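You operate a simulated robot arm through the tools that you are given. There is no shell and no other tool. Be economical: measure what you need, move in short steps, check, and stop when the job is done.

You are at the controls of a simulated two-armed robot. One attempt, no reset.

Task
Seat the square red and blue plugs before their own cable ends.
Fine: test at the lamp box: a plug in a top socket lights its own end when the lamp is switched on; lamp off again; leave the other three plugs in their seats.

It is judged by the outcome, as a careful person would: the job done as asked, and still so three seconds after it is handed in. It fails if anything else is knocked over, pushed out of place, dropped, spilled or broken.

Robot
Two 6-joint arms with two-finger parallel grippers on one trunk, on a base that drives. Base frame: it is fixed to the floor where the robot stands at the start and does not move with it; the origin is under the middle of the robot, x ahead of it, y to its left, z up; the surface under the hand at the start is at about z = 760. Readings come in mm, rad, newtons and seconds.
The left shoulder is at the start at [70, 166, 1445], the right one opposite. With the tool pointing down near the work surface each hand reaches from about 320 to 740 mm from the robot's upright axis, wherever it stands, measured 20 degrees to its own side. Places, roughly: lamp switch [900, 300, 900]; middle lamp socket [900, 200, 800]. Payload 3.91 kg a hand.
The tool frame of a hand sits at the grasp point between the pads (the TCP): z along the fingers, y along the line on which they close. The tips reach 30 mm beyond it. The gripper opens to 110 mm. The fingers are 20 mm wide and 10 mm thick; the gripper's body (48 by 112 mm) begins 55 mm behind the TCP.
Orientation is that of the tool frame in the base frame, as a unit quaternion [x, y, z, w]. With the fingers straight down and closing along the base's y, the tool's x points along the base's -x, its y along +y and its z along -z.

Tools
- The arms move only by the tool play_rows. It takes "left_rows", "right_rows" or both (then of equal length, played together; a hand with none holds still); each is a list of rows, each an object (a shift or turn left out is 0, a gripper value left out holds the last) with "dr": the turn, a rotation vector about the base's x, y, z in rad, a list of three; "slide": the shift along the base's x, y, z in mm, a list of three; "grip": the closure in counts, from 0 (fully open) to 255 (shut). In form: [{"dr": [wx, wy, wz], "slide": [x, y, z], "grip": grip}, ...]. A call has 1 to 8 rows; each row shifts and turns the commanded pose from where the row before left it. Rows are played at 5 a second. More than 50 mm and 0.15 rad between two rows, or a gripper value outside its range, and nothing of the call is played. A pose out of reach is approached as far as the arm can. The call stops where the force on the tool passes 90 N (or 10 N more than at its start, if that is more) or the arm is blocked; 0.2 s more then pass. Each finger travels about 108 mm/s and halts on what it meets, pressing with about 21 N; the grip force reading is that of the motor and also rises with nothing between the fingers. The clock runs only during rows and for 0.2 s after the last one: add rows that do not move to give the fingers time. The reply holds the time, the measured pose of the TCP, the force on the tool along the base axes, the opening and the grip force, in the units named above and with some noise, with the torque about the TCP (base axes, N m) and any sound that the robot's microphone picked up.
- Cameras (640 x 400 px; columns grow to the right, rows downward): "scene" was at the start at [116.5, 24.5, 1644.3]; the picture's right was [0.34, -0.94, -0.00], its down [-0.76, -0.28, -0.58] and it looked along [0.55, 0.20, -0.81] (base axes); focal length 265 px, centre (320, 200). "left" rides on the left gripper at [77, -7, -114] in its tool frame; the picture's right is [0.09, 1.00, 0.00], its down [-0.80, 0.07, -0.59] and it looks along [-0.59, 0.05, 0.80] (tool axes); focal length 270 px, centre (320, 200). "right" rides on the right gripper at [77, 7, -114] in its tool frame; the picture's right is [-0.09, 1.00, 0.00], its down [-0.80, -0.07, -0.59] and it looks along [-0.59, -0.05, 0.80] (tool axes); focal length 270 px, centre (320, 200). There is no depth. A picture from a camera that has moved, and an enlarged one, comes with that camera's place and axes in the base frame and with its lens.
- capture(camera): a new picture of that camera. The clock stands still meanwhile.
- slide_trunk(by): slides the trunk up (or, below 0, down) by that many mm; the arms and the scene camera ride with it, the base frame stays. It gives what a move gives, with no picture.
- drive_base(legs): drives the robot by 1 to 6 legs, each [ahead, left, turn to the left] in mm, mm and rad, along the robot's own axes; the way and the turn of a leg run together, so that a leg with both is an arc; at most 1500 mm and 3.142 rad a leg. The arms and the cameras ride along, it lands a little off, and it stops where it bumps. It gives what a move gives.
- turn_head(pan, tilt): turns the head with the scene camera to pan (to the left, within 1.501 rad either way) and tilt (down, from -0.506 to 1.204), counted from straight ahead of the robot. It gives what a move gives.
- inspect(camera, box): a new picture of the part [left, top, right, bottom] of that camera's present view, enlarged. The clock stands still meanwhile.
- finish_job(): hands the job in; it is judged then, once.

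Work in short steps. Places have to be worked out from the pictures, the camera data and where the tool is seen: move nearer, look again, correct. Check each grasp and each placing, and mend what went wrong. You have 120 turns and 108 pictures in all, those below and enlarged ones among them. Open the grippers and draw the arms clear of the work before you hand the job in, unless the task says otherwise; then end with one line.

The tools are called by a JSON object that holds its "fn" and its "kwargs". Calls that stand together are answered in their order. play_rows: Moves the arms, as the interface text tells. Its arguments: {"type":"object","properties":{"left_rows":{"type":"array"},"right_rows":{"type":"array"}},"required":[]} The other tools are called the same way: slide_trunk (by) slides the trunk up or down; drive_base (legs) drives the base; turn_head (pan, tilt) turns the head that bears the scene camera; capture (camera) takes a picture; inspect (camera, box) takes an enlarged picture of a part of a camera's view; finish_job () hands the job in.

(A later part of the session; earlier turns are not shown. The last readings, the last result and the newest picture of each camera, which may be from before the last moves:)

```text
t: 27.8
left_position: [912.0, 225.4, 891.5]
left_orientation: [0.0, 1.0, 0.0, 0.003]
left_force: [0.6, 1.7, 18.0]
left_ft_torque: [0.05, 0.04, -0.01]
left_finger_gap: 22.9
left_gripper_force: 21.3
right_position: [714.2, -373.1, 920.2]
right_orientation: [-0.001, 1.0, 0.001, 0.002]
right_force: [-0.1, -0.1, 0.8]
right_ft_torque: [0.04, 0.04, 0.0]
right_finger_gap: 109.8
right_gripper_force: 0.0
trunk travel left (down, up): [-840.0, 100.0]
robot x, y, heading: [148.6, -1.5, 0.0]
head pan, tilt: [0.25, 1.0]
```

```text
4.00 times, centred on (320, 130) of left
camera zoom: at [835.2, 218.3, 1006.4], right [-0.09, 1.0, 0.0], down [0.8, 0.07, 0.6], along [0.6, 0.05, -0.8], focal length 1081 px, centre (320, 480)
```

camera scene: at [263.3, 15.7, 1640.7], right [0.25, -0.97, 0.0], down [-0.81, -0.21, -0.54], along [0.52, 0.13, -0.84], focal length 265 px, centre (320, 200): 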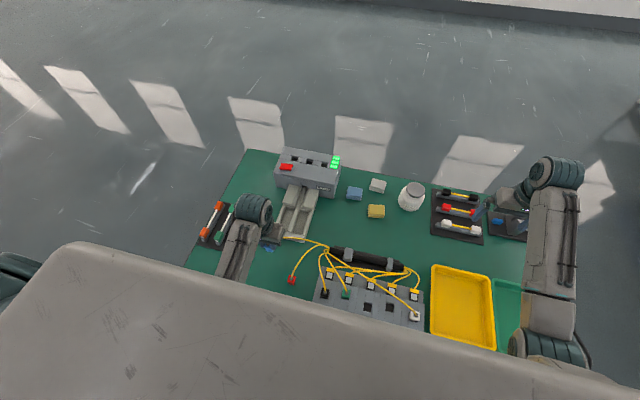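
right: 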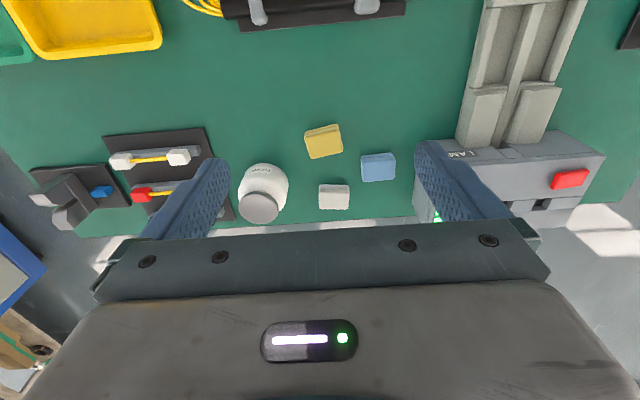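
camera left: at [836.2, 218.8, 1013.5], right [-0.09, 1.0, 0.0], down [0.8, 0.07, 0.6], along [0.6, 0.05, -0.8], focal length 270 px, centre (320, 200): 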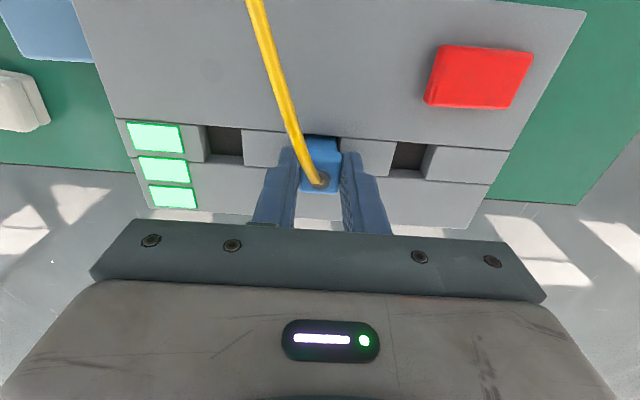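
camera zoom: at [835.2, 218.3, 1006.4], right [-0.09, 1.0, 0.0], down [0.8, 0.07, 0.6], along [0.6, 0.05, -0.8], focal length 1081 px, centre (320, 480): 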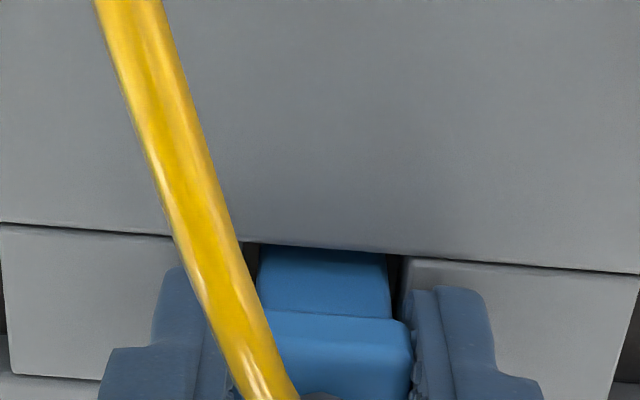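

The plug is now slipping up in the fingers, so it's bottomed in the socket. I'll release, draw straight up and check.

{"fn": "play_rows", "kwargs": {"left_rows": [{"grip": 150}, {}, {"slide": [0, 0, 15]}, {"slide": [0, 0, 35]}, {"slide": [0, 0, 40]}, {}]}}

{"fn": "capture", "kwargs": {"camera": "left"}}

{"fn": "capture", "kwargs": {"camera": "scene"}}

```text
t: 29.1
left_position: [913.7, 226.4, 980.5]
left_orientation: [-0.001, 1.0, 0.0, 0.001]
left_force: [0.5, -0.1, -0.8]
left_ft_torque: [0.01, 0.02, 0.03]
left_finger_gap: 45.2
left_gripper_force: 0.0
right_position: [717.4, -372.3, 919.1]
right_orientation: [0.0, 1.0, 0.001, 0.0]
right_force: [0.1, 0.0, 0.1]
right_ft_torque: [0.0, 0.0, 0.0]
right_finger_gap: 110.3
right_gripper_force: 0.1
trunk travel left (down, up): [-840.0, 100.0]
robot x, y, heading: [148.8, 1.4, -0.002]
head pan, tilt: [0.25, 1.0]
```

```text
72 pictures are left
camera left: at [836.7, 219.3, 1095.8], right [-0.09, 1.0, 0.0], down [0.8, 0.07, 0.6], along [0.59, 0.05, -0.8], focal length 270 px, centre (320, 200)
```

left: 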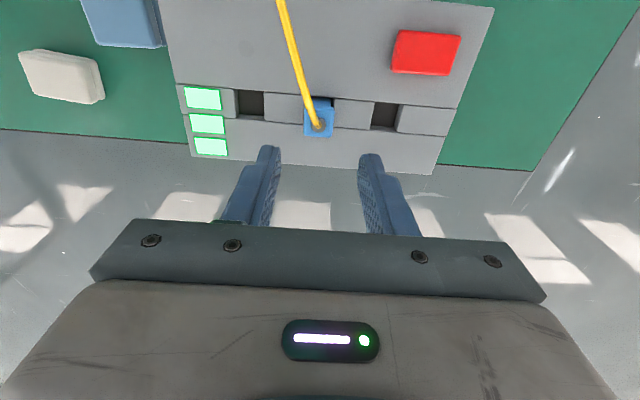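

```text
71 pictures are left
camera scene: at [265.3, 15.9, 1540.5], right [0.25, -0.97, 0.0], down [-0.82, -0.21, -0.54], along [0.52, 0.13, -0.84], focal length 265 px, centre (320, 200)
```

scene: 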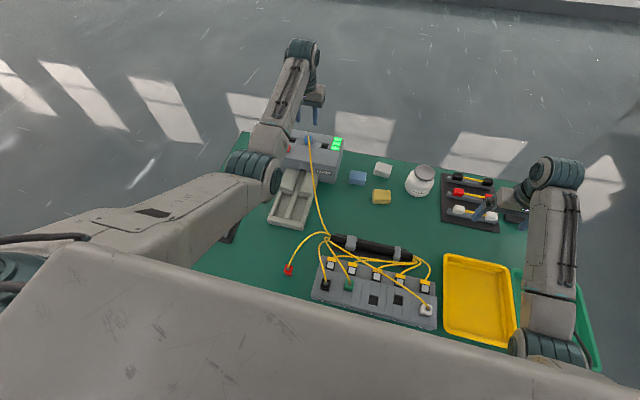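

Blue is standing in the middle socket. I'll look closely at the red switch before pressing it.

{"fn": "inspect", "kwargs": {"camera": "left", "box": [350, 0, 510, 100]}}

{"fn": "inspect", "kwargs": {"camera": "scene", "box": [320, 240, 440, 315]}}

```text
4.00 times, centred on (430, 50) of left
camera zoom: at [836.7, 219.3, 1095.8], right [-0.09, 1.0, 0.0], down [0.8, 0.07, 0.6], along [0.59, 0.05, -0.8], focal length 1081 px, centre (-120, 800)
```

zoom: 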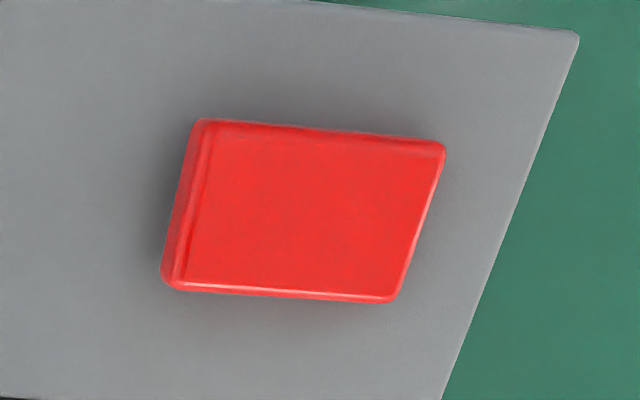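

```text
5.33 times, centred on (380, 278) of scene
camera zoom: at [265.3, 15.9, 1540.5], right [0.25, -0.97, 0.0], down [-0.82, -0.21, -0.54], along [0.52, 0.13, -0.84], focal length 1412 px, centre (0, -213)
```

zoom: 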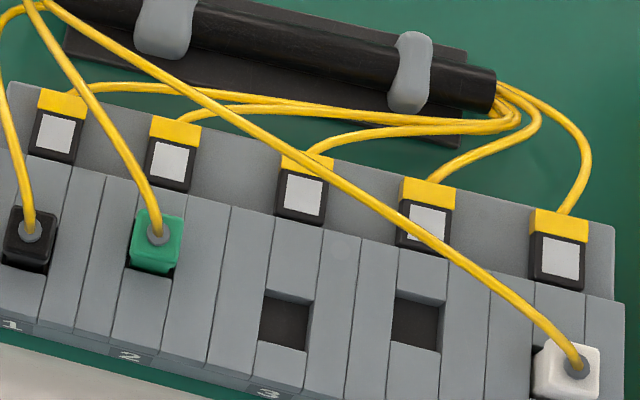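

The switch is a raised red block about 44 mm wide, centred near (862, 302). I'll close the fingers, move above it and come down gently.

{"fn": "play_rows", "kwargs": {"left_rows": [{"slide": [-17, 25, 0], "grip": 255}, {"slide": [-17, 25, 0]}, {"slide": [-17, 25, -20]}, {"slide": [0, 0, -30]}, {}, {}]}}

{"fn": "capture", "kwargs": {"camera": "left"}}

```text
t: 30.6
left_position: [865.0, 302.3, 930.5]
left_orientation: [-0.002, 1.0, 0.0, 0.001]
left_force: [0.6, -0.4, -0.2]
left_ft_torque: [0.02, 0.01, -0.01]
left_finger_gap: 0.1
left_gripper_force: 21.3
right_position: [716.6, -372.0, 919.2]
right_orientation: [0.0, 1.0, 0.0, 0.001]
right_force: [0.5, -0.9, -0.1]
right_ft_torque: [0.01, 0.0, 0.02]
right_finger_gap: 110.0
right_gripper_force: 0.1
trunk travel left (down, up): [-840.0, 100.0]
robot x, y, heading: [145.8, 1.7, 0.004]
head pan, tilt: [0.25, 1.0]
```

```text
68 pictures are left
camera left: at [787.0, 296.0, 1044.8], right [-0.09, 1.0, 0.0], down [0.8, 0.07, 0.6], along [0.59, 0.05, -0.8], focal length 270 px, centre (320, 200)
```

left: 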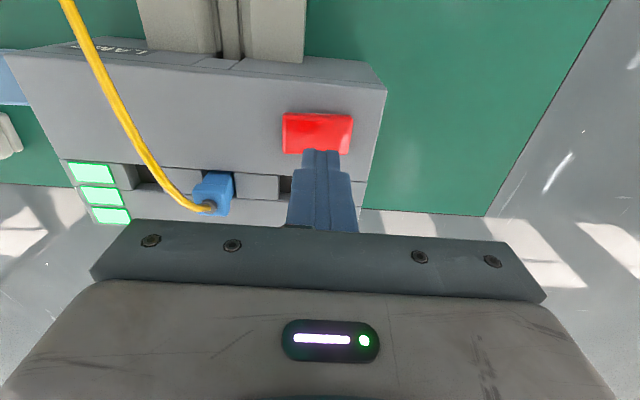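

Switch centre is at (861, 302). I'll descend in small steps until contact.

{"fn": "play_rows", "kwargs": {"left_rows": [{"slide": [-4, 0, -15]}, {"slide": [0, 0, -10]}, {"slide": [0, 0, -5]}, {"slide": [0, 0, -3]}, {}]}}

{"fn": "inspect", "kwargs": {"camera": "scene", "box": [320, 240, 440, 315]}}

```text
t: 31.8
left_position: [859.4, 300.9, 901.8]
left_orientation: [-0.002, 1.0, 0.001, 0.007]
left_force: [10.8, 3.4, 27.6]
left_ft_torque: [0.09, -0.07, -0.19]
left_finger_gap: 0.1
left_gripper_force: 20.1
right_position: [714.7, -373.0, 920.5]
right_orientation: [0.0, 1.0, 0.001, 0.001]
right_force: [-1.4, -0.6, -0.9]
right_ft_torque: [-0.03, 0.0, -0.03]
right_finger_gap: 110.0
right_gripper_force: 0.2
trunk travel left (down, up): [-840.0, 100.0]
robot x, y, heading: [149.4, 1.5, 0.005]
head pan, tilt: [0.25, 1.0]
```

```text
5.33 times, centred on (380, 278) of scene
camera zoom: at [261.4, 13.9, 1541.3], right [0.25, -0.97, 0.0], down [-0.81, -0.21, -0.54], along [0.53, 0.13, -0.84], focal length 1412 px, centre (0, -213)
```

zoom: 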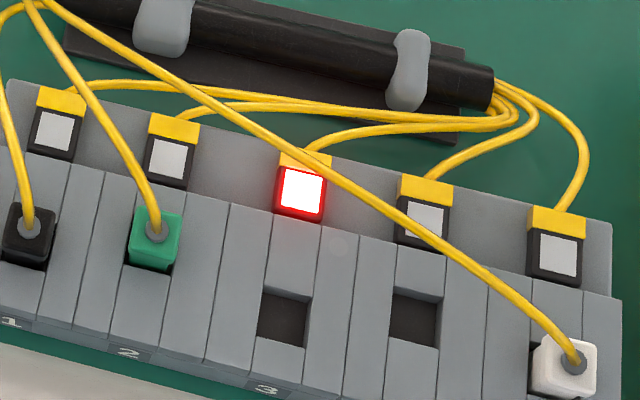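

End 3 lights with the blue plug in, so blue belongs at socket 3 and red at socket 4. I'll lift off and see whether the lamp stays on.

{"fn": "play_rows", "kwargs": {"left_rows": [{"slide": [0, 0, 15]}, {"slide": [0, 0, 15]}, {}]}}

{"fn": "inspect", "kwargs": {"camera": "scene", "box": [240, 100, 440, 315]}}

{"fn": "capture", "kwargs": {"camera": "left"}}

```text
t: 32.5
left_position: [857.9, 301.6, 925.7]
left_orientation: [0.0, 1.0, 0.001, 0.001]
left_force: [0.8, 0.7, 0.3]
left_ft_torque: [0.0, -0.03, -0.02]
left_finger_gap: 0.0
left_gripper_force: 21.2
right_position: [716.7, -372.2, 918.6]
right_orientation: [0.0, 1.0, 0.0, 0.001]
right_force: [0.0, 0.1, -0.6]
right_ft_torque: [0.0, 0.02, 0.0]
right_finger_gap: 109.9
right_gripper_force: 0.1
trunk travel left (down, up): [-840.0, 100.0]
robot x, y, heading: [151.4, -0.0, 0.0]
head pan, tilt: [0.25, 1.0]
```

```text
1.86 times, centred on (340, 208) of scene
camera zoom: at [264.4, 15.6, 1540.6], right [0.25, -0.97, 0.0], down [-0.82, -0.21, -0.54], along [0.52, 0.13, -0.84], focal length 492 px, centre (283, 186)
```

zoom: 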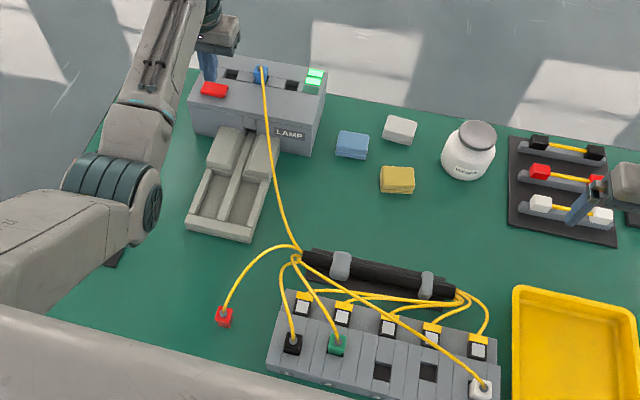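

```text
65 pictures are left
camera left: at [781.8, 294.2, 1040.7], right [-0.09, 1.0, 0.0], down [0.8, 0.07, 0.6], along [0.59, 0.05, -0.8], focal length 270 px, centre (320, 200)
```

left: 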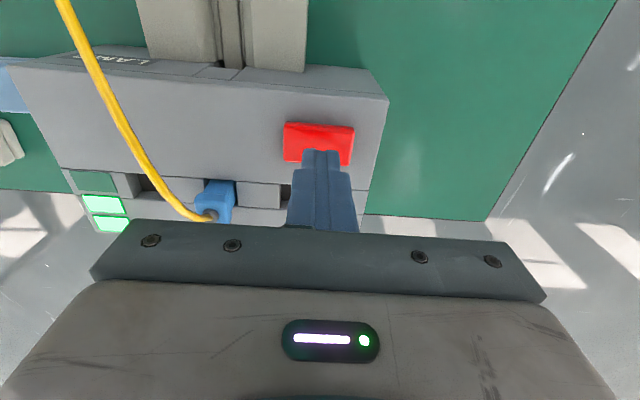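

One of the three green indicators has gone out, so tests may be limited. I'll check whether end 3 is dark now.

{"fn": "inspect", "kwargs": {"camera": "scene", "box": [320, 240, 440, 315]}}

```text
5.33 times, centred on (380, 278) of scene
camera zoom: at [264.4, 15.6, 1540.6], right [0.25, -0.97, 0.0], down [-0.82, -0.21, -0.54], along [0.52, 0.13, -0.84], focal length 1412 px, centre (0, -213)
```

zoom: 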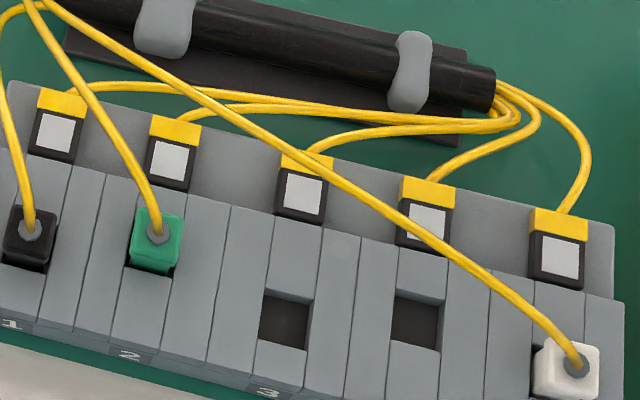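

The lamp is off; the switch is momentary. Now I'll fetch the blue plug back by rising, moving above it and opening part-way.

{"fn": "play_rows", "kwargs": {"left_rows": [{"slide": [0, 0, 30]}, {"slide": [15, -10, 25]}, {"slide": [20, -33, 0], "grip": 150}, {"slide": [20, -33, 0]}, {}, {"slide": [0, 0, -30]}, {}]}}

{"fn": "capture", "kwargs": {"camera": "left"}}

{"fn": "inspect", "kwargs": {"camera": "left", "box": [240, 80, 400, 180]}}

```text
t: 34.1
left_position: [916.3, 222.1, 949.8]
left_orientation: [-0.001, 1.0, 0.001, 0.002]
left_force: [-0.3, -1.3, 0.1]
left_ft_torque: [0.01, -0.03, 0.0]
left_finger_gap: 44.9
left_gripper_force: 0.1
right_position: [716.1, -372.8, 918.0]
right_orientation: [0.0, 1.0, 0.0, 0.001]
right_force: [0.4, -0.2, -0.8]
right_ft_torque: [-0.01, 0.04, 0.01]
right_finger_gap: 109.8
right_gripper_force: 0.0
trunk travel left (down, up): [-840.0, 100.0]
robot x, y, heading: [150.7, -1.8, 0.001]
head pan, tilt: [0.25, 1.0]
```

```text
63 pictures are left
camera left: at [839.4, 215.7, 1065.0], right [-0.09, 1.0, 0.0], down [0.8, 0.07, 0.6], along [0.59, 0.05, -0.8], focal length 270 px, centre (320, 200)
```

left: 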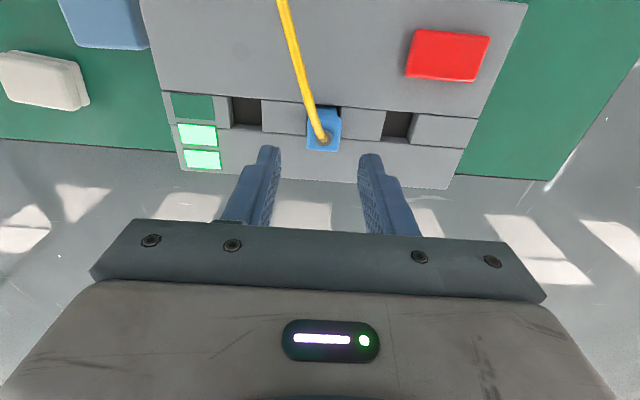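

```text
4.00 times, centred on (320, 130) of left
camera zoom: at [839.4, 215.7, 1065.0], right [-0.09, 1.0, 0.0], down [0.8, 0.07, 0.6], along [0.59, 0.05, -0.8], focal length 1081 px, centre (320, 480)
```

zoom: 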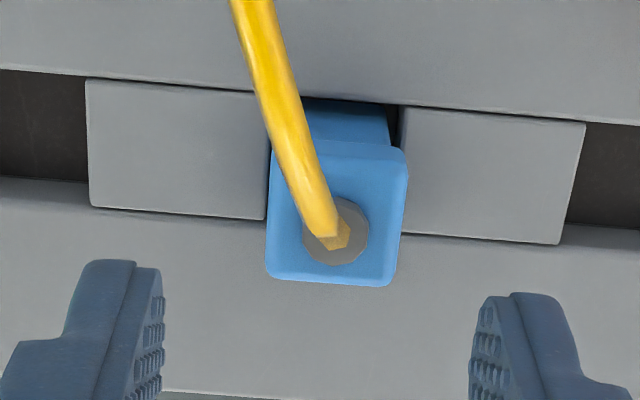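

The blue head's centre is at about (916, 225), with its top near z 879. I'll descend to z≈895 and grip.

{"fn": "play_rows", "kwargs": {"left_rows": [{"slide": [-1, 3, -20]}, {"slide": [0, 0, -20]}, {"slide": [0, 0, -15]}, {}, {"grip": 255}, {}, {}]}}

{"fn": "inspect", "kwargs": {"camera": "left", "box": [240, 80, 400, 180]}}

```text
t: 35.8
left_position: [913.8, 226.1, 896.9]
left_orientation: [0.0, 1.0, 0.0, 0.001]
left_force: [0.0, -0.4, -0.6]
left_ft_torque: [-0.02, 0.0, 0.02]
left_finger_gap: 23.2
left_gripper_force: 21.1
right_position: [716.8, -372.2, 918.7]
right_orientation: [0.0, 1.0, 0.0, 0.0]
right_force: [-0.1, 0.3, 1.1]
right_ft_torque: [0.0, 0.01, 0.0]
right_finger_gap: 110.2
right_gripper_force: 0.0
trunk travel left (down, up): [-840.0, 100.0]
robot x, y, heading: [151.5, -1.7, -0.007]
head pan, tilt: [0.25, 1.0]
```

```text
4.00 times, centred on (320, 130) of left
camera zoom: at [836.7, 220.8, 1010.7], right [-0.09, 1.0, 0.0], down [0.8, 0.07, 0.6], along [0.59, 0.05, -0.8], focal length 1081 px, centre (320, 480)
```

zoom: 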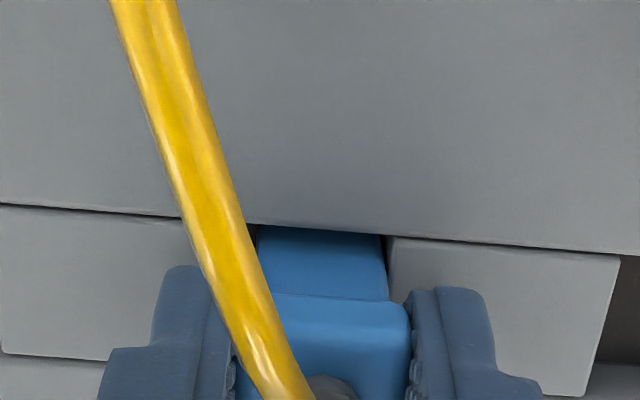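

Gripped. I'll pull straight up out of the lamp socket.

{"fn": "play_rows", "kwargs": {"left_rows": [{"slide": [0, 0, 15]}, {"slide": [0, 0, 25]}, {"slide": [-10, 0, 30]}, {"slide": [-40, 0, 10]}, {"slide": [-45, 0, 0]}, {"slide": [-45, 0, 0]}, {}]}}

{"fn": "capture", "kwargs": {"camera": "left"}}

```text
t: 37.4
left_position: [788.0, 225.9, 955.8]
left_orientation: [0.0, 1.0, 0.001, 0.003]
left_force: [0.6, -0.3, 0.0]
left_ft_torque: [-0.03, -0.01, 0.01]
left_finger_gap: 22.7
left_gripper_force: 21.2
left hand out of reach, approached as far as the arm can: row 6
right_position: [716.5, -372.6, 918.8]
right_orientation: [0.0, 1.0, 0.0, 0.001]
right_force: [-0.5, 0.2, 0.2]
right_ft_torque: [-0.01, 0.02, 0.03]
right_finger_gap: 109.7
right_gripper_force: 0.1
trunk travel left (down, up): [-840.0, 100.0]
robot x, y, heading: [145.7, -2.7, -0.003]
head pan, tilt: [0.25, 1.0]
```

```text
60 pictures are left
camera left: at [711.9, 218.7, 1069.9], right [-0.09, 1.0, 0.0], down [0.8, 0.07, 0.6], along [0.6, 0.05, -0.8], focal length 270 px, centre (320, 200)
```

left: 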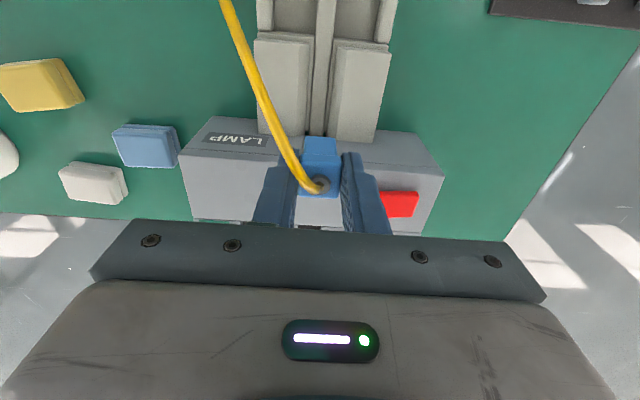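

Blue is out. I'll raise the trunk back up and drive back, so the block sits comfortably within reach.

{"fn": "slide_trunk", "kwargs": {"by": 100}}

{"fn": "drive_base", "kwargs": {"legs": [[-150, 0, 0]]}}

{"fn": "capture", "kwargs": {"camera": "scene"}}

```text
t: 38.7
left_position: [789.0, 225.3, 1055.9]
left_orientation: [-0.001, 1.0, 0.0, 0.002]
left_force: [0.3, -0.2, -0.1]
left_ft_torque: [0.03, 0.01, -0.04]
left_finger_gap: 23.0
left_gripper_force: 21.1
right_position: [716.0, -371.2, 1018.9]
right_orientation: [0.0, 1.0, 0.0, 0.001]
right_force: [-0.8, 0.7, -0.6]
right_ft_torque: [0.0, -0.01, -0.01]
right_finger_gap: 110.0
right_gripper_force: 0.0
trunk travel left (down, up): [-940.0, 0.0]
robot x, y, heading: [145.8, -0.3, 0.001]
head pan, tilt: [0.25, 1.0]
```

```text
t: 40.1
left_position: [638.7, 226.5, 1053.2]
left_orientation: [-0.002, 1.0, -0.001, 0.002]
left_force: [0.0, -1.1, -0.6]
left_ft_torque: [0.02, 0.02, -0.02]
left_finger_gap: 22.9
left_gripper_force: 20.8
right_position: [566.6, -371.8, 1017.5]
right_orientation: [-0.001, 1.0, 0.0, -0.001]
right_force: [0.4, -0.3, -0.1]
right_ft_torque: [0.03, 0.01, 0.0]
right_finger_gap: 109.9
right_gripper_force: 0.0
trunk travel left (down, up): [-940.0, 0.0]
robot x, y, heading: [-2.8, 1.1, 0.001]
head pan, tilt: [0.25, 1.0]
```

```text
59 pictures are left
camera scene: at [116.1, 15.6, 1640.3], right [0.25, -0.97, 0.0], down [-0.82, -0.21, -0.54], along [0.52, 0.14, -0.84], focal length 265 px, centre (320, 200)
```

scene: 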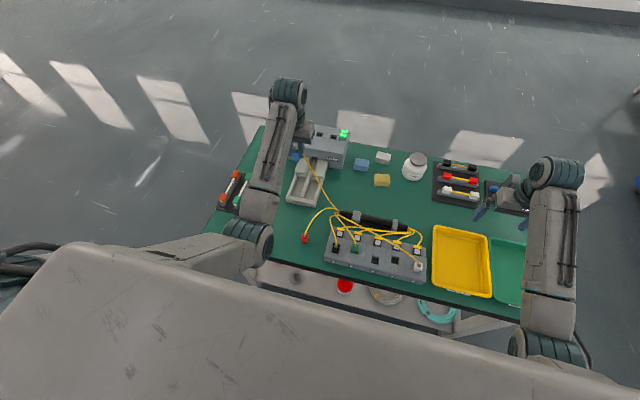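

Now I'll carry blue across, well above the cables, to above socket 3.

{"fn": "play_rows", "kwargs": {"left_rows": [{"slide": [-21, -38, -13]}, {"slide": [-21, -38, -13]}, {"slide": [-21, -38, -13]}, {"slide": [-21, -38, -13]}, {"slide": [-21, -38, -13]}, {"slide": [-21, -38, -13]}, {"slide": [-21, -38, -13]}, {"slide": [-21, -38, -13]}]}}

{"fn": "capture", "kwargs": {"camera": "left"}}

{"fn": "capture", "kwargs": {"camera": "scene"}}

```text
t: 41.2
left_position: [562.2, 172.2, 985.3]
left_orientation: [-0.029, 0.996, 0.083, 0.01]
left_force: [0.8, 1.1, 0.0]
left_ft_torque: [0.01, 0.02, -0.02]
left_finger_gap: 22.9
left_gripper_force: 20.6
left hand out of reach, approached as far as the arm can: row 5
right_position: [565.9, -370.6, 1019.9]
right_orientation: [-0.002, 1.0, -0.001, 0.001]
right_force: [0.2, 0.4, 0.3]
right_ft_torque: [0.02, -0.02, 0.01]
right_finger_gap: 109.9
right_gripper_force: 0.0
trunk travel left (down, up): [-940.0, 0.0]
robot x, y, heading: [-3.2, 0.7, 0.004]
head pan, tilt: [0.25, 1.0]
stopped in row 5 (left hand): the arm was blocked; the commanded pose is now the measured one
```

```text
58 pictures are left
camera left: at [485.6, 143.4, 1094.1], right [-0.15, 0.98, 0.16], down [0.79, 0.02, 0.62], along [0.6, 0.22, -0.77], focal length 270 px, centre (320, 200)
```

left: 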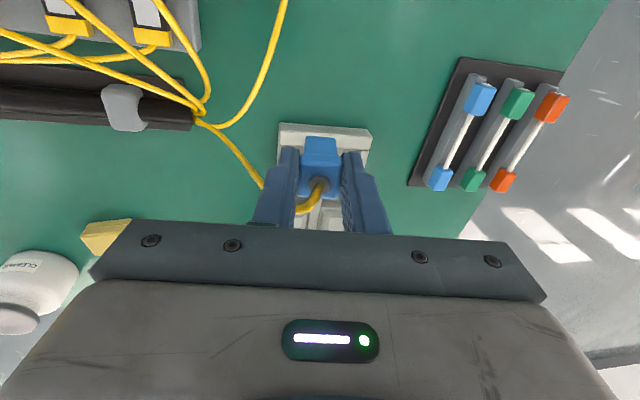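

```text
57 pictures are left
camera scene: at [111.4, 17.1, 1640.7], right [0.25, -0.97, 0.0], down [-0.81, -0.21, -0.54], along [0.52, 0.13, -0.84], focal length 265 px, centre (320, 200)
```

scene: 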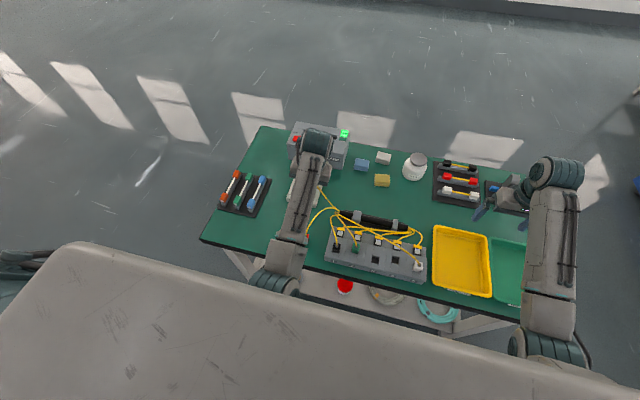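

The left arm can't cross over here; it stopped on its own configuration and got twisted. I'll undo the twist, moving back out, and then drive the robot to the right instead.

{"fn": "play_rows", "kwargs": {"left_rows": [{"slide": [15, 20, 10]}, {"dr": [-0.083, 0.01, -0.029], "slide": [10, 15, 0]}, {"dr": [-0.083, 0.01, -0.029], "slide": [10, 15, 0]}, {}, {}]}}

```text
t: 42.4
left_position: [598.9, 221.3, 993.4]
left_orientation: [0.0, 1.0, -0.001, 0.001]
left_force: [0.4, -0.4, -0.5]
left_ft_torque: [0.03, -0.01, 0.0]
left_finger_gap: 23.1
left_gripper_force: 21.2
right_position: [565.8, -370.7, 1018.0]
right_orientation: [-0.002, 1.0, 0.0, 0.0]
right_force: [0.0, -0.3, 1.1]
right_ft_torque: [0.01, -0.02, 0.01]
right_finger_gap: 110.0
right_gripper_force: 0.0
trunk travel left (down, up): [-940.0, 0.0]
robot x, y, heading: [-10.7, 0.1, 0.005]
head pan, tilt: [0.25, 1.0]
```

The orientation is restored. I'll drive the robot about 310 mm to the right, which carries the hand to y≈-88.

{"fn": "drive_base", "kwargs": {"legs": [[0, -310, 0]]}}

{"fn": "capture", "kwargs": {"camera": "left"}}

{"fn": "capture", "kwargs": {"camera": "scene"}}

```text
t: 44.5
left_position: [600.0, -84.4, 993.5]
left_orientation: [0.0, 1.0, -0.003, 0.001]
left_force: [0.1, -0.4, 0.3]
left_ft_torque: [0.0, 0.01, 0.0]
left_finger_gap: 23.0
left_gripper_force: 21.2
right_position: [566.6, -678.1, 1019.7]
right_orientation: [-0.002, 1.0, 0.0, 0.001]
right_force: [-0.4, -0.1, -0.2]
right_ft_torque: [-0.04, 0.02, 0.01]
right_finger_gap: 109.9
right_gripper_force: 0.0
trunk travel left (down, up): [-940.0, 0.0]
robot x, y, heading: [-3.1, -309.5, 0.005]
head pan, tilt: [0.25, 1.0]
```

```text
56 pictures are left
camera left: at [523.9, -91.8, 1108.8], right [-0.09, 1.0, 0.0], down [0.8, 0.07, 0.6], along [0.59, 0.05, -0.8], focal length 270 px, centre (320, 200)
```

left: 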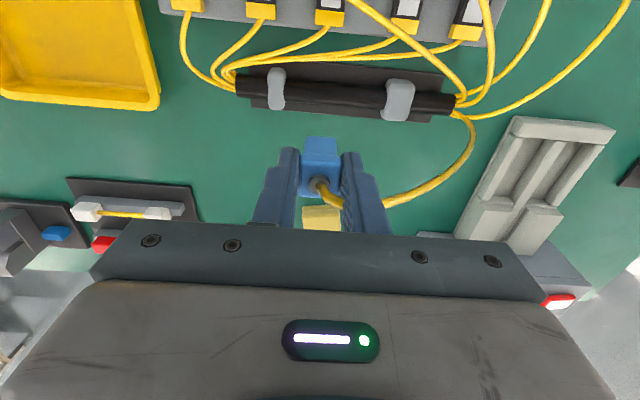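

```text
55 pictures are left
camera scene: at [113.2, -290.1, 1640.6], right [0.25, -0.97, 0.0], down [-0.81, -0.21, -0.54], along [0.52, 0.13, -0.84], focal length 265 px, centre (320, 200)
```

scene: 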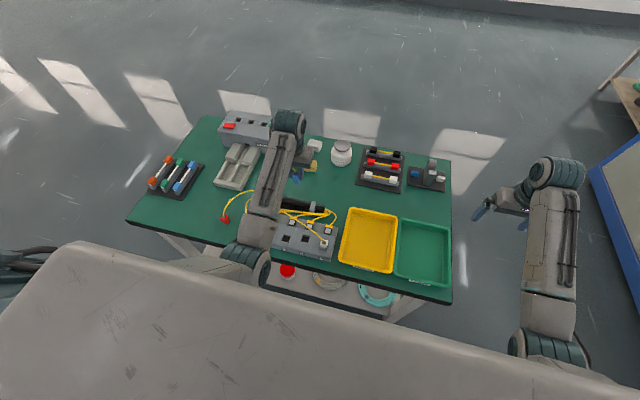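

I'll move back over the block at a safe height.

{"fn": "play_rows", "kwargs": {"left_rows": [{"slide": [-35, 0, -10]}, {"slide": [-35, 0, -15]}, {"slide": [-35, -1, -20]}, {"slide": [-35, -2, -20]}, {}, {}]}}

{"fn": "capture", "kwargs": {"camera": "left"}}

```text
t: 45.9
left_position: [460.8, -89.9, 928.8]
left_orientation: [0.0, 1.0, -0.001, 0.0]
left_force: [0.5, -0.3, -0.2]
left_ft_torque: [-0.01, 0.02, 0.02]
left_finger_gap: 23.1
left_gripper_force: 21.3
right_position: [568.1, -679.3, 1017.7]
right_orientation: [-0.002, 1.0, 0.001, 0.0]
right_force: [-0.2, -0.5, -0.2]
right_ft_torque: [-0.03, 0.0, 0.04]
right_finger_gap: 110.1
right_gripper_force: 0.2
trunk travel left (down, up): [-940.0, 0.0]
robot x, y, heading: [-1.7, -310.9, 0.0]
head pan, tilt: [0.25, 1.0]
```

```text
54 pictures are left
camera left: at [384.5, -96.5, 1043.5], right [-0.09, 1.0, 0.0], down [0.8, 0.07, 0.59], along [0.59, 0.05, -0.8], focal length 270 px, centre (320, 200)
```

left: 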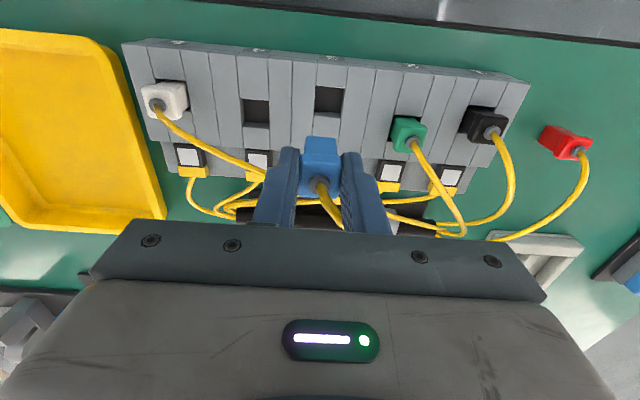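

Socket 3 is at about (450, -84). I'll shift there and lower so the plug bottom is still about 20 mm above the block, then look closer.

{"fn": "play_rows", "kwargs": {"left_rows": [{"slide": [-8, 5, -20]}, {"slide": [0, 0, -20]}, {}, {}]}}

{"fn": "capture", "kwargs": {"camera": "left"}}

{"fn": "inspect", "kwargs": {"camera": "left", "box": [240, 80, 400, 180]}}

```text
t: 46.9
left_position: [453.5, -86.2, 889.7]
left_orientation: [0.001, 1.0, -0.002, 0.001]
left_force: [-0.5, -0.4, -0.3]
left_ft_torque: [0.0, 0.02, 0.01]
left_finger_gap: 23.1
left_gripper_force: 20.5
right_position: [567.7, -678.7, 1018.3]
right_orientation: [-0.002, 1.0, -0.001, 0.001]
right_force: [-0.4, 0.6, 0.4]
right_ft_torque: [-0.01, -0.01, -0.01]
right_finger_gap: 110.2
right_gripper_force: 0.0
trunk travel left (down, up): [-940.0, 0.0]
robot x, y, heading: [-4.0, -311.2, 0.004]
head pan, tilt: [0.25, 1.0]
```

```text
53 pictures are left
camera left: at [376.9, -91.6, 1005.1], right [-0.09, 1.0, 0.0], down [0.8, 0.07, 0.6], along [0.59, 0.05, -0.8], focal length 270 px, centre (320, 200)
```

left: 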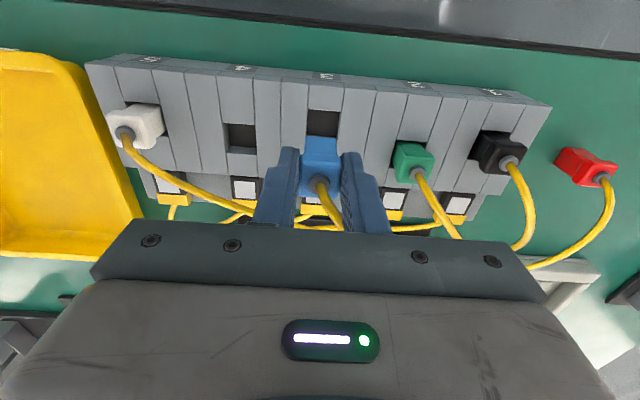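

```text
4.00 times, centred on (320, 130) of left
camera zoom: at [376.9, -91.6, 1005.1], right [-0.09, 1.0, 0.0], down [0.8, 0.07, 0.6], along [0.59, 0.05, -0.8], focal length 1081 px, centre (320, 480)
```

zoom: 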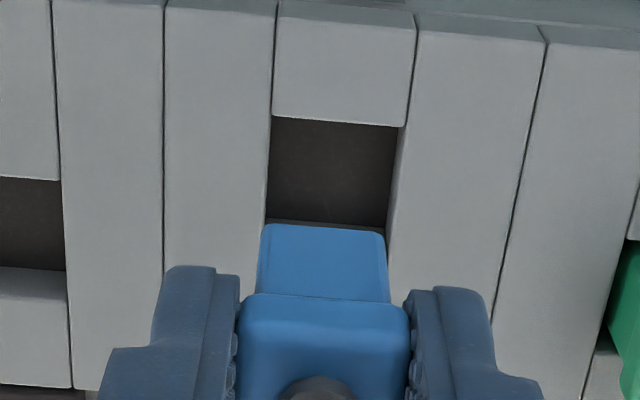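

I'll zoom on the empty sockets 3 and 4, since they look staggered in x.

{"fn": "inspect", "kwargs": {"camera": "left", "box": [200, 80, 360, 180]}}

{"fn": "inspect", "kwargs": {"camera": "left", "box": [380, 90, 540, 190]}}

```text
4.00 times, centred on (280, 130) of left
camera zoom: at [376.9, -91.6, 1005.1], right [-0.09, 1.0, 0.0], down [0.8, 0.07, 0.6], along [0.59, 0.05, -0.8], focal length 1081 px, centre (480, 480)
```

zoom: 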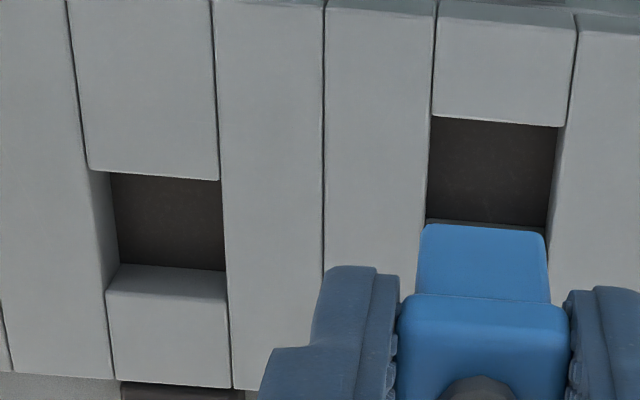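

```text
4.00 times, centred on (460, 140) of left
camera zoom: at [376.9, -91.6, 1005.1], right [-0.09, 1.0, 0.0], down [0.8, 0.07, 0.6], along [0.59, 0.05, -0.8], focal length 1081 px, centre (-240, 440)
```

zoom: 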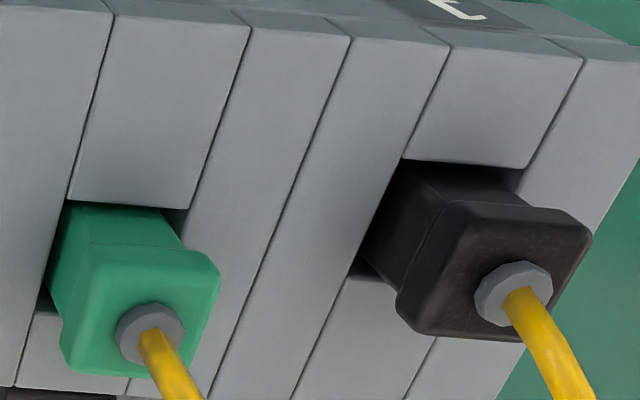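

The sockets are staggered. I put socket 3's centre at about (454, -83.5) and socket 4's at about (470, -146), with the block top near z 808. I'll nudge y by +2 and descend to just above the block, then check again.

{"fn": "play_rows", "kwargs": {"left_rows": [{"slide": [0.5, 2.2, -12]}, {"slide": [0, 0, -10]}, {}, {}]}}

{"fn": "inspect", "kwargs": {"camera": "left", "box": [240, 80, 400, 180]}}

```text
t: 47.9
left_position: [454.0, -84.3, 867.3]
left_orientation: [0.0, 1.0, -0.002, 0.001]
left_force: [-0.4, 0.7, -0.8]
left_ft_torque: [-0.04, 0.02, 0.0]
left_finger_gap: 22.9
left_gripper_force: 21.1
right_position: [567.0, -680.3, 1019.1]
right_orientation: [-0.001, 1.0, 0.001, 0.002]
right_force: [-0.1, 0.1, 0.7]
right_ft_torque: [-0.01, 0.0, 0.05]
right_finger_gap: 110.0
right_gripper_force: 0.0
trunk travel left (down, up): [-940.0, 0.0]
robot x, y, heading: [-2.0, -309.3, 0.006]
head pan, tilt: [0.25, 1.0]
```

```text
4.00 times, centred on (320, 130) of left
camera zoom: at [377.0, -89.9, 981.6], right [-0.09, 1.0, 0.0], down [0.8, 0.07, 0.6], along [0.59, 0.05, -0.8], focal length 1081 px, centre (320, 480)
```

zoom: 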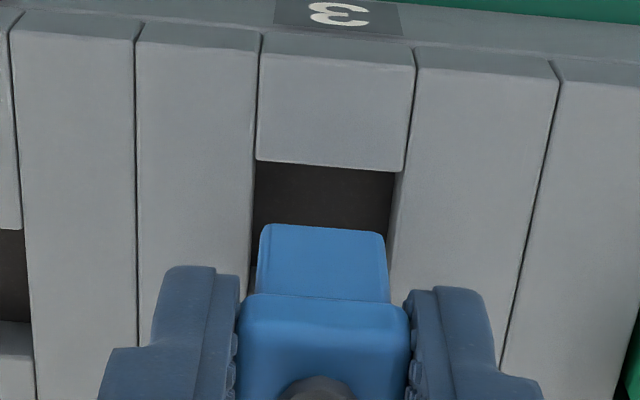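

Aligned in y. I'll add 1 mm in x and descend in small steps.

{"fn": "play_rows", "kwargs": {"left_rows": [{"slide": [1, 0, -5]}, {"slide": [0, 0, -4]}, {"slide": [0, 0, -4]}, {"slide": [0, 0, -4]}, {}]}}

{"fn": "inspect", "kwargs": {"camera": "left", "box": [240, 80, 400, 180]}}

```text
t: 49.1
left_position: [453.5, -83.4, 851.6]
left_orientation: [0.001, 1.0, -0.001, 0.003]
left_force: [0.8, -0.3, 17.7]
left_ft_torque: [-0.01, -0.28, 0.0]
left_finger_gap: 23.3
left_gripper_force: 20.5
right_position: [565.0, -680.2, 1019.4]
right_orientation: [-0.002, 1.0, 0.001, 0.002]
right_force: [-0.2, -0.1, -1.1]
right_ft_torque: [0.03, 0.05, -0.02]
right_finger_gap: 110.1
right_gripper_force: 0.0
trunk travel left (down, up): [-940.0, 0.0]
robot x, y, heading: [-1.1, -309.3, -0.002]
head pan, tilt: [0.25, 1.0]
```

```text
4.00 times, centred on (320, 130) of left
camera zoom: at [376.4, -90.4, 966.6], right [-0.09, 1.0, 0.0], down [0.8, 0.07, 0.6], along [0.6, 0.05, -0.8], focal length 1081 px, centre (320, 480)
```

zoom: 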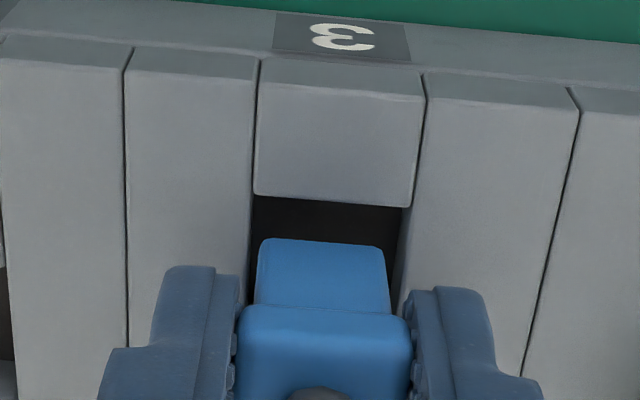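

The contact torque and the 6–7 mm gap on the near side both say the plug is too far +x. I'll lift, shift -3.5 mm in x and retry.

{"fn": "play_rows", "kwargs": {"left_rows": [{"slide": [0, 0, 6]}, {"slide": [-3.5, 0, 0]}, {"slide": [0, 0, -4]}, {"slide": [0, 0, -4]}, {"slide": [0, 0, -4]}, {}]}}

{"fn": "inspect", "kwargs": {"camera": "left", "box": [240, 80, 400, 180]}}

```text
t: 50.5
left_position: [449.8, -83.9, 844.6]
left_orientation: [0.0, 1.0, 0.0, 0.002]
left_force: [-0.1, -0.1, -0.3]
left_ft_torque: [-0.03, 0.01, -0.03]
left_finger_gap: 23.0
left_gripper_force: 21.6
right_position: [566.8, -679.9, 1019.5]
right_orientation: [-0.001, 1.0, 0.0, 0.001]
right_force: [-0.4, -0.7, -0.1]
right_ft_torque: [-0.02, -0.01, 0.0]
right_finger_gap: 110.0
right_gripper_force: 0.1
trunk travel left (down, up): [-940.0, 0.0]
robot x, y, heading: [-1.2, -312.7, 0.008]
head pan, tilt: [0.25, 1.0]
```

```text
4.00 times, centred on (320, 130) of left
camera zoom: at [373.9, -89.4, 959.3], right [-0.09, 1.0, 0.0], down [0.8, 0.07, 0.6], along [0.59, 0.05, -0.8], focal length 1081 px, centre (320, 480)
```

zoom: 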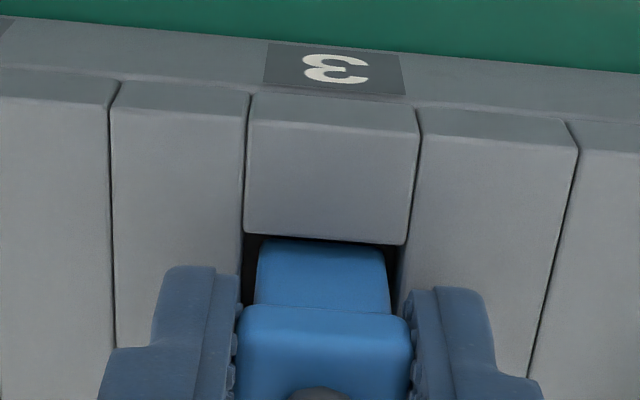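

It's in the socket without side force. I'll push down to seat.

{"fn": "play_rows", "kwargs": {"left_rows": [{"slide": [0, 0, -3]}, {"slide": [0, 0, -3]}, {}, {}]}}

{"fn": "inspect", "kwargs": {"camera": "left", "box": [240, 80, 400, 180]}}

```text
t: 51.5
left_position: [449.6, -81.9, 838.7]
left_orientation: [0.0, 1.0, -0.001, 0.001]
left_force: [0.1, 0.3, 4.8]
left_ft_torque: [0.02, 0.01, 0.0]
left_finger_gap: 23.0
left_gripper_force: 20.4
right_position: [566.4, -679.6, 1017.9]
right_orientation: [-0.003, 1.0, 0.0, 0.0]
right_force: [0.3, 0.5, 0.4]
right_ft_torque: [-0.01, 0.0, 0.01]
right_finger_gap: 110.1
right_gripper_force: 0.1
trunk travel left (down, up): [-940.0, 0.0]
robot x, y, heading: [-3.1, -311.8, 0.007]
head pan, tilt: [0.25, 1.0]
```

```text
4.00 times, centred on (320, 130) of left
camera zoom: at [373.1, -89.4, 953.6], right [-0.09, 1.0, 0.0], down [0.8, 0.07, 0.6], along [0.59, 0.05, -0.8], focal length 1081 px, centre (320, 480)
```

zoom: 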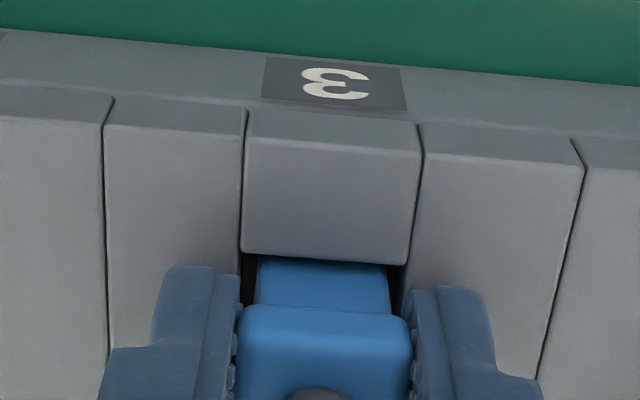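

About 5 N, the first touch of the floor. I'll push 4 mm more to bottom it firmly.

{"fn": "play_rows", "kwargs": {"left_rows": [{"slide": [0, 0, -2]}, {"slide": [0, 0, -2]}, {}, {}]}}

{"fn": "inspect", "kwargs": {"camera": "left", "box": [240, 80, 400, 180]}}

```text
t: 52.5
left_position: [450.3, -83.7, 836.6]
left_orientation: [0.0, 1.0, -0.001, 0.004]
left_force: [3.5, 2.7, 28.4]
left_ft_torque: [0.07, 0.0, 0.02]
left_finger_gap: 23.3
left_gripper_force: 20.8
right_position: [565.4, -680.8, 1021.1]
right_orientation: [-0.002, 1.0, 0.001, 0.001]
right_force: [-0.8, 0.9, -0.3]
right_ft_torque: [0.04, 0.01, 0.0]
right_finger_gap: 109.9
right_gripper_force: 0.1
trunk travel left (down, up): [-940.0, 0.0]
robot x, y, heading: [-0.6, -312.5, 0.003]
head pan, tilt: [0.25, 1.0]
```

```text
4.00 times, centred on (320, 130) of left
camera zoom: at [372.7, -90.1, 951.0], right [-0.09, 1.0, 0.0], down [0.8, 0.07, 0.6], along [0.6, 0.05, -0.8], focal length 1081 px, centre (320, 480)
```

zoom: 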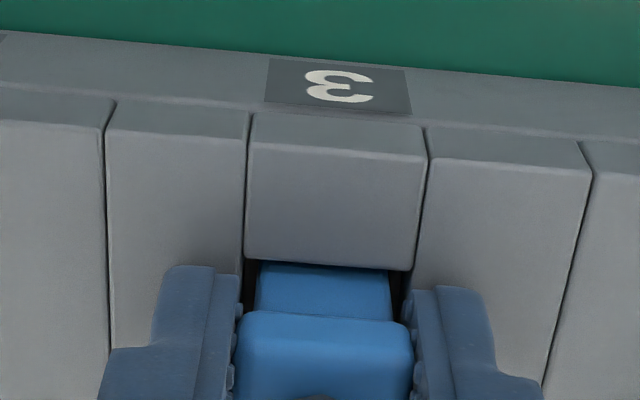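

28 N, so it's bottomed. I'll relieve the press, open and draw up to check.

{"fn": "play_rows", "kwargs": {"left_rows": [{"slide": [0, 0, 2]}, {"grip": 150}, {}, {"slide": [0, 0, 15]}, {"slide": [0, 0, 35]}, {"slide": [0, 0, 40]}, {}]}}

{"fn": "capture", "kwargs": {"camera": "left"}}

{"fn": "inspect", "kwargs": {"camera": "scene", "box": [200, 180, 360, 280]}}

```text
t: 54.1
left_position: [449.5, -83.5, 925.6]
left_orientation: [0.001, 1.0, -0.002, 0.0]
left_force: [-0.2, -0.5, 0.3]
left_ft_torque: [0.04, 0.0, 0.0]
left_finger_gap: 45.5
left_gripper_force: 0.1
right_position: [567.3, -679.1, 1018.8]
right_orientation: [-0.001, 1.0, 0.001, 0.001]
right_force: [-0.7, 0.1, -0.1]
right_ft_torque: [0.03, 0.0, -0.01]
right_finger_gap: 110.2
right_gripper_force: 0.0
trunk travel left (down, up): [-940.0, 0.0]
robot x, y, heading: [-5.7, -311.3, 0.006]
head pan, tilt: [0.25, 1.0]
```

```text
44 pictures are left
camera left: at [374.4, -88.6, 1040.0], right [-0.09, 1.0, 0.0], down [0.8, 0.07, 0.59], along [0.59, 0.05, -0.8], focal length 270 px, centre (320, 200)
```

left: 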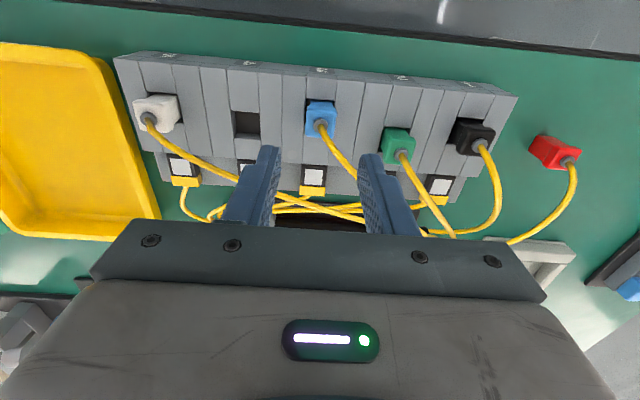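

```text
4.00 times, centred on (280, 230) of scene
camera zoom: at [113.6, -292.6, 1640.6], right [0.25, -0.97, 0.0], down [-0.81, -0.21, -0.54], along [0.52, 0.14, -0.84], focal length 1059 px, centre (480, 80)
```

zoom: 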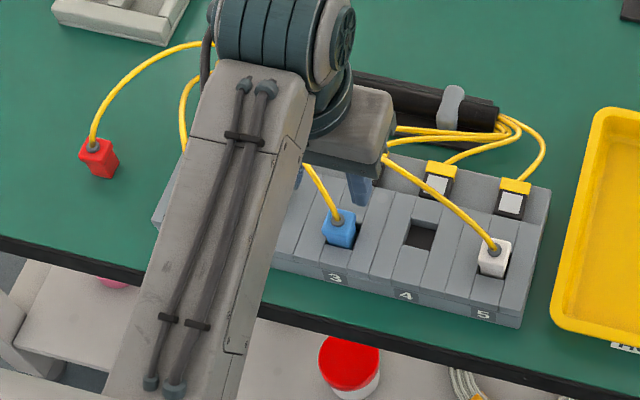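

Blue is in socket 3, which I now place at (450, -83.5). That makes socket 4 about (466.5, -148). I'll raise slightly and drive left by 247 mm to bring the hand above the red plug.

{"fn": "play_rows", "kwargs": {"left_rows": [{"slide": [20, 0, 20]}, {"slide": [15, 0, 10]}, {}]}}

{"fn": "drive_base", "kwargs": {"legs": [[0, 247, 0]]}}

{"fn": "capture", "kwargs": {"camera": "left"}}

```text
t: 54.9
left_position: [484.2, -82.8, 956.9]
left_orientation: [0.0, 1.0, -0.001, 0.001]
left_force: [-0.4, -0.1, -1.2]
left_ft_torque: [0.02, -0.02, 0.01]
left_finger_gap: 45.2
left_gripper_force: 0.1
right_position: [566.1, -680.3, 1019.8]
right_orientation: [-0.001, 1.0, 0.001, 0.001]
right_force: [-0.1, -0.5, 0.2]
right_ft_torque: [-0.01, 0.02, 0.06]
right_finger_gap: 109.8
right_gripper_force: 0.1
trunk travel left (down, up): [-940.0, 0.0]
robot x, y, heading: [-1.9, -308.5, 0.005]
head pan, tilt: [0.25, 1.0]
```

```text
t: 56.7
left_position: [484.5, 159.3, 956.5]
left_orientation: [0.0, 1.0, -0.001, 0.0]
left_force: [0.5, -0.3, -0.9]
left_ft_torque: [0.03, 0.0, -0.02]
left_finger_gap: 45.2
left_gripper_force: 0.0
right_position: [564.8, -436.3, 1017.2]
right_orientation: [-0.003, 1.0, 0.0, 0.001]
right_force: [0.4, -0.7, 0.3]
right_ft_torque: [0.0, 0.03, 0.01]
right_finger_gap: 110.1
right_gripper_force: 0.1
trunk travel left (down, up): [-940.0, 0.0]
robot x, y, heading: [-6.3, -65.6, 0.008]
head pan, tilt: [0.25, 1.0]
```

```text
42 pictures are left
camera left: at [407.1, 153.1, 1071.5], right [-0.09, 1.0, 0.0], down [0.8, 0.07, 0.6], along [0.59, 0.05, -0.8], focal length 270 px, centre (320, 200)
```

left: 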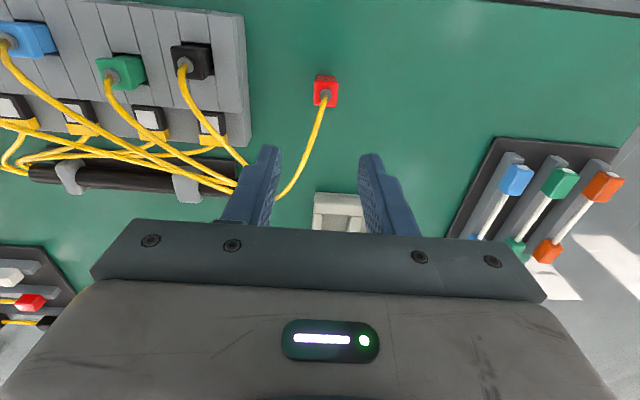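

Red is at (479, 163.5). I'll descend to z≈840 with the fingers part open and check.

{"fn": "play_rows", "kwargs": {"left_rows": [{"slide": [-3, 4, -40]}, {"slide": [-2, 0, -40]}, {"slide": [0, 0, -35]}, {}, {}]}}

{"fn": "capture", "kwargs": {"camera": "left"}}

```text
t: 57.9
left_position: [478.2, 163.9, 842.9]
left_orientation: [-0.001, 1.0, 0.0, 0.001]
left_force: [-0.6, 0.8, -0.2]
left_ft_torque: [-0.04, 0.0, -0.02]
left_finger_gap: 45.6
left_gripper_force: 0.0
right_position: [565.8, -435.3, 1018.5]
right_orientation: [-0.003, 1.0, 0.001, 0.001]
right_force: [-0.2, 0.2, 0.5]
right_ft_torque: [0.01, 0.0, -0.01]
right_finger_gap: 109.9
right_gripper_force: 0.1
trunk travel left (down, up): [-940.0, 0.0]
robot x, y, heading: [-5.3, -67.0, 0.008]
head pan, tilt: [0.25, 1.0]
```

```text
41 pictures are left
camera left: at [402.0, 157.3, 956.1], right [-0.09, 1.0, 0.0], down [0.8, 0.07, 0.6], along [0.59, 0.05, -0.8], focal length 270 px, centre (320, 200)
```

left: 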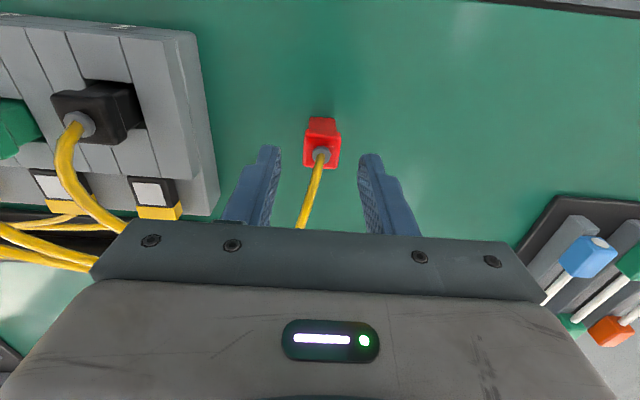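

Centred. I'll go down to z≈815 and close.

{"fn": "play_rows", "kwargs": {"left_rows": [{"slide": [0, 0, -14]}, {"slide": [0, 0, -14]}, {}, {"grip": 255}, {}, {}]}}

{"fn": "capture", "kwargs": {"camera": "left"}}

```text
t: 59.3
left_position: [478.0, 165.3, 813.2]
left_orientation: [0.0, 1.0, -0.002, 0.002]
left_force: [0.7, -0.1, -0.2]
left_ft_torque: [-0.02, -0.01, 0.02]
left_finger_gap: 22.7
left_gripper_force: 21.1
right_position: [565.7, -435.6, 1018.1]
right_orientation: [-0.003, 1.0, 0.0, 0.001]
right_force: [0.1, -0.1, 0.2]
right_ft_torque: [-0.01, 0.01, 0.01]
right_finger_gap: 109.8
right_gripper_force: 0.0
trunk travel left (down, up): [-940.0, 0.0]
robot x, y, heading: [-5.2, -66.3, 0.006]
head pan, tilt: [0.25, 1.0]
```

```text
40 pictures are left
camera left: at [401.6, 158.7, 928.3], right [-0.09, 1.0, 0.0], down [0.8, 0.07, 0.6], along [0.59, 0.05, -0.8], focal length 270 px, centre (320, 200)
```

left: 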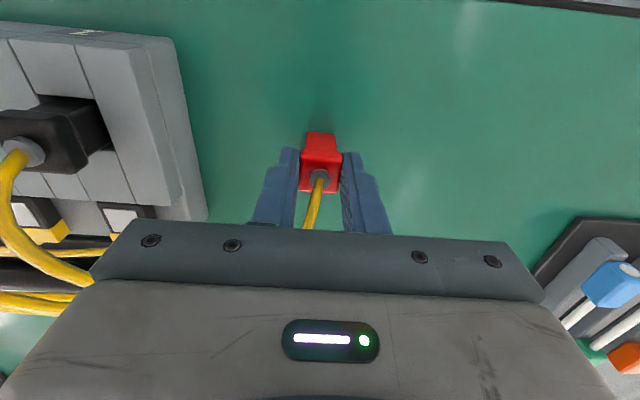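

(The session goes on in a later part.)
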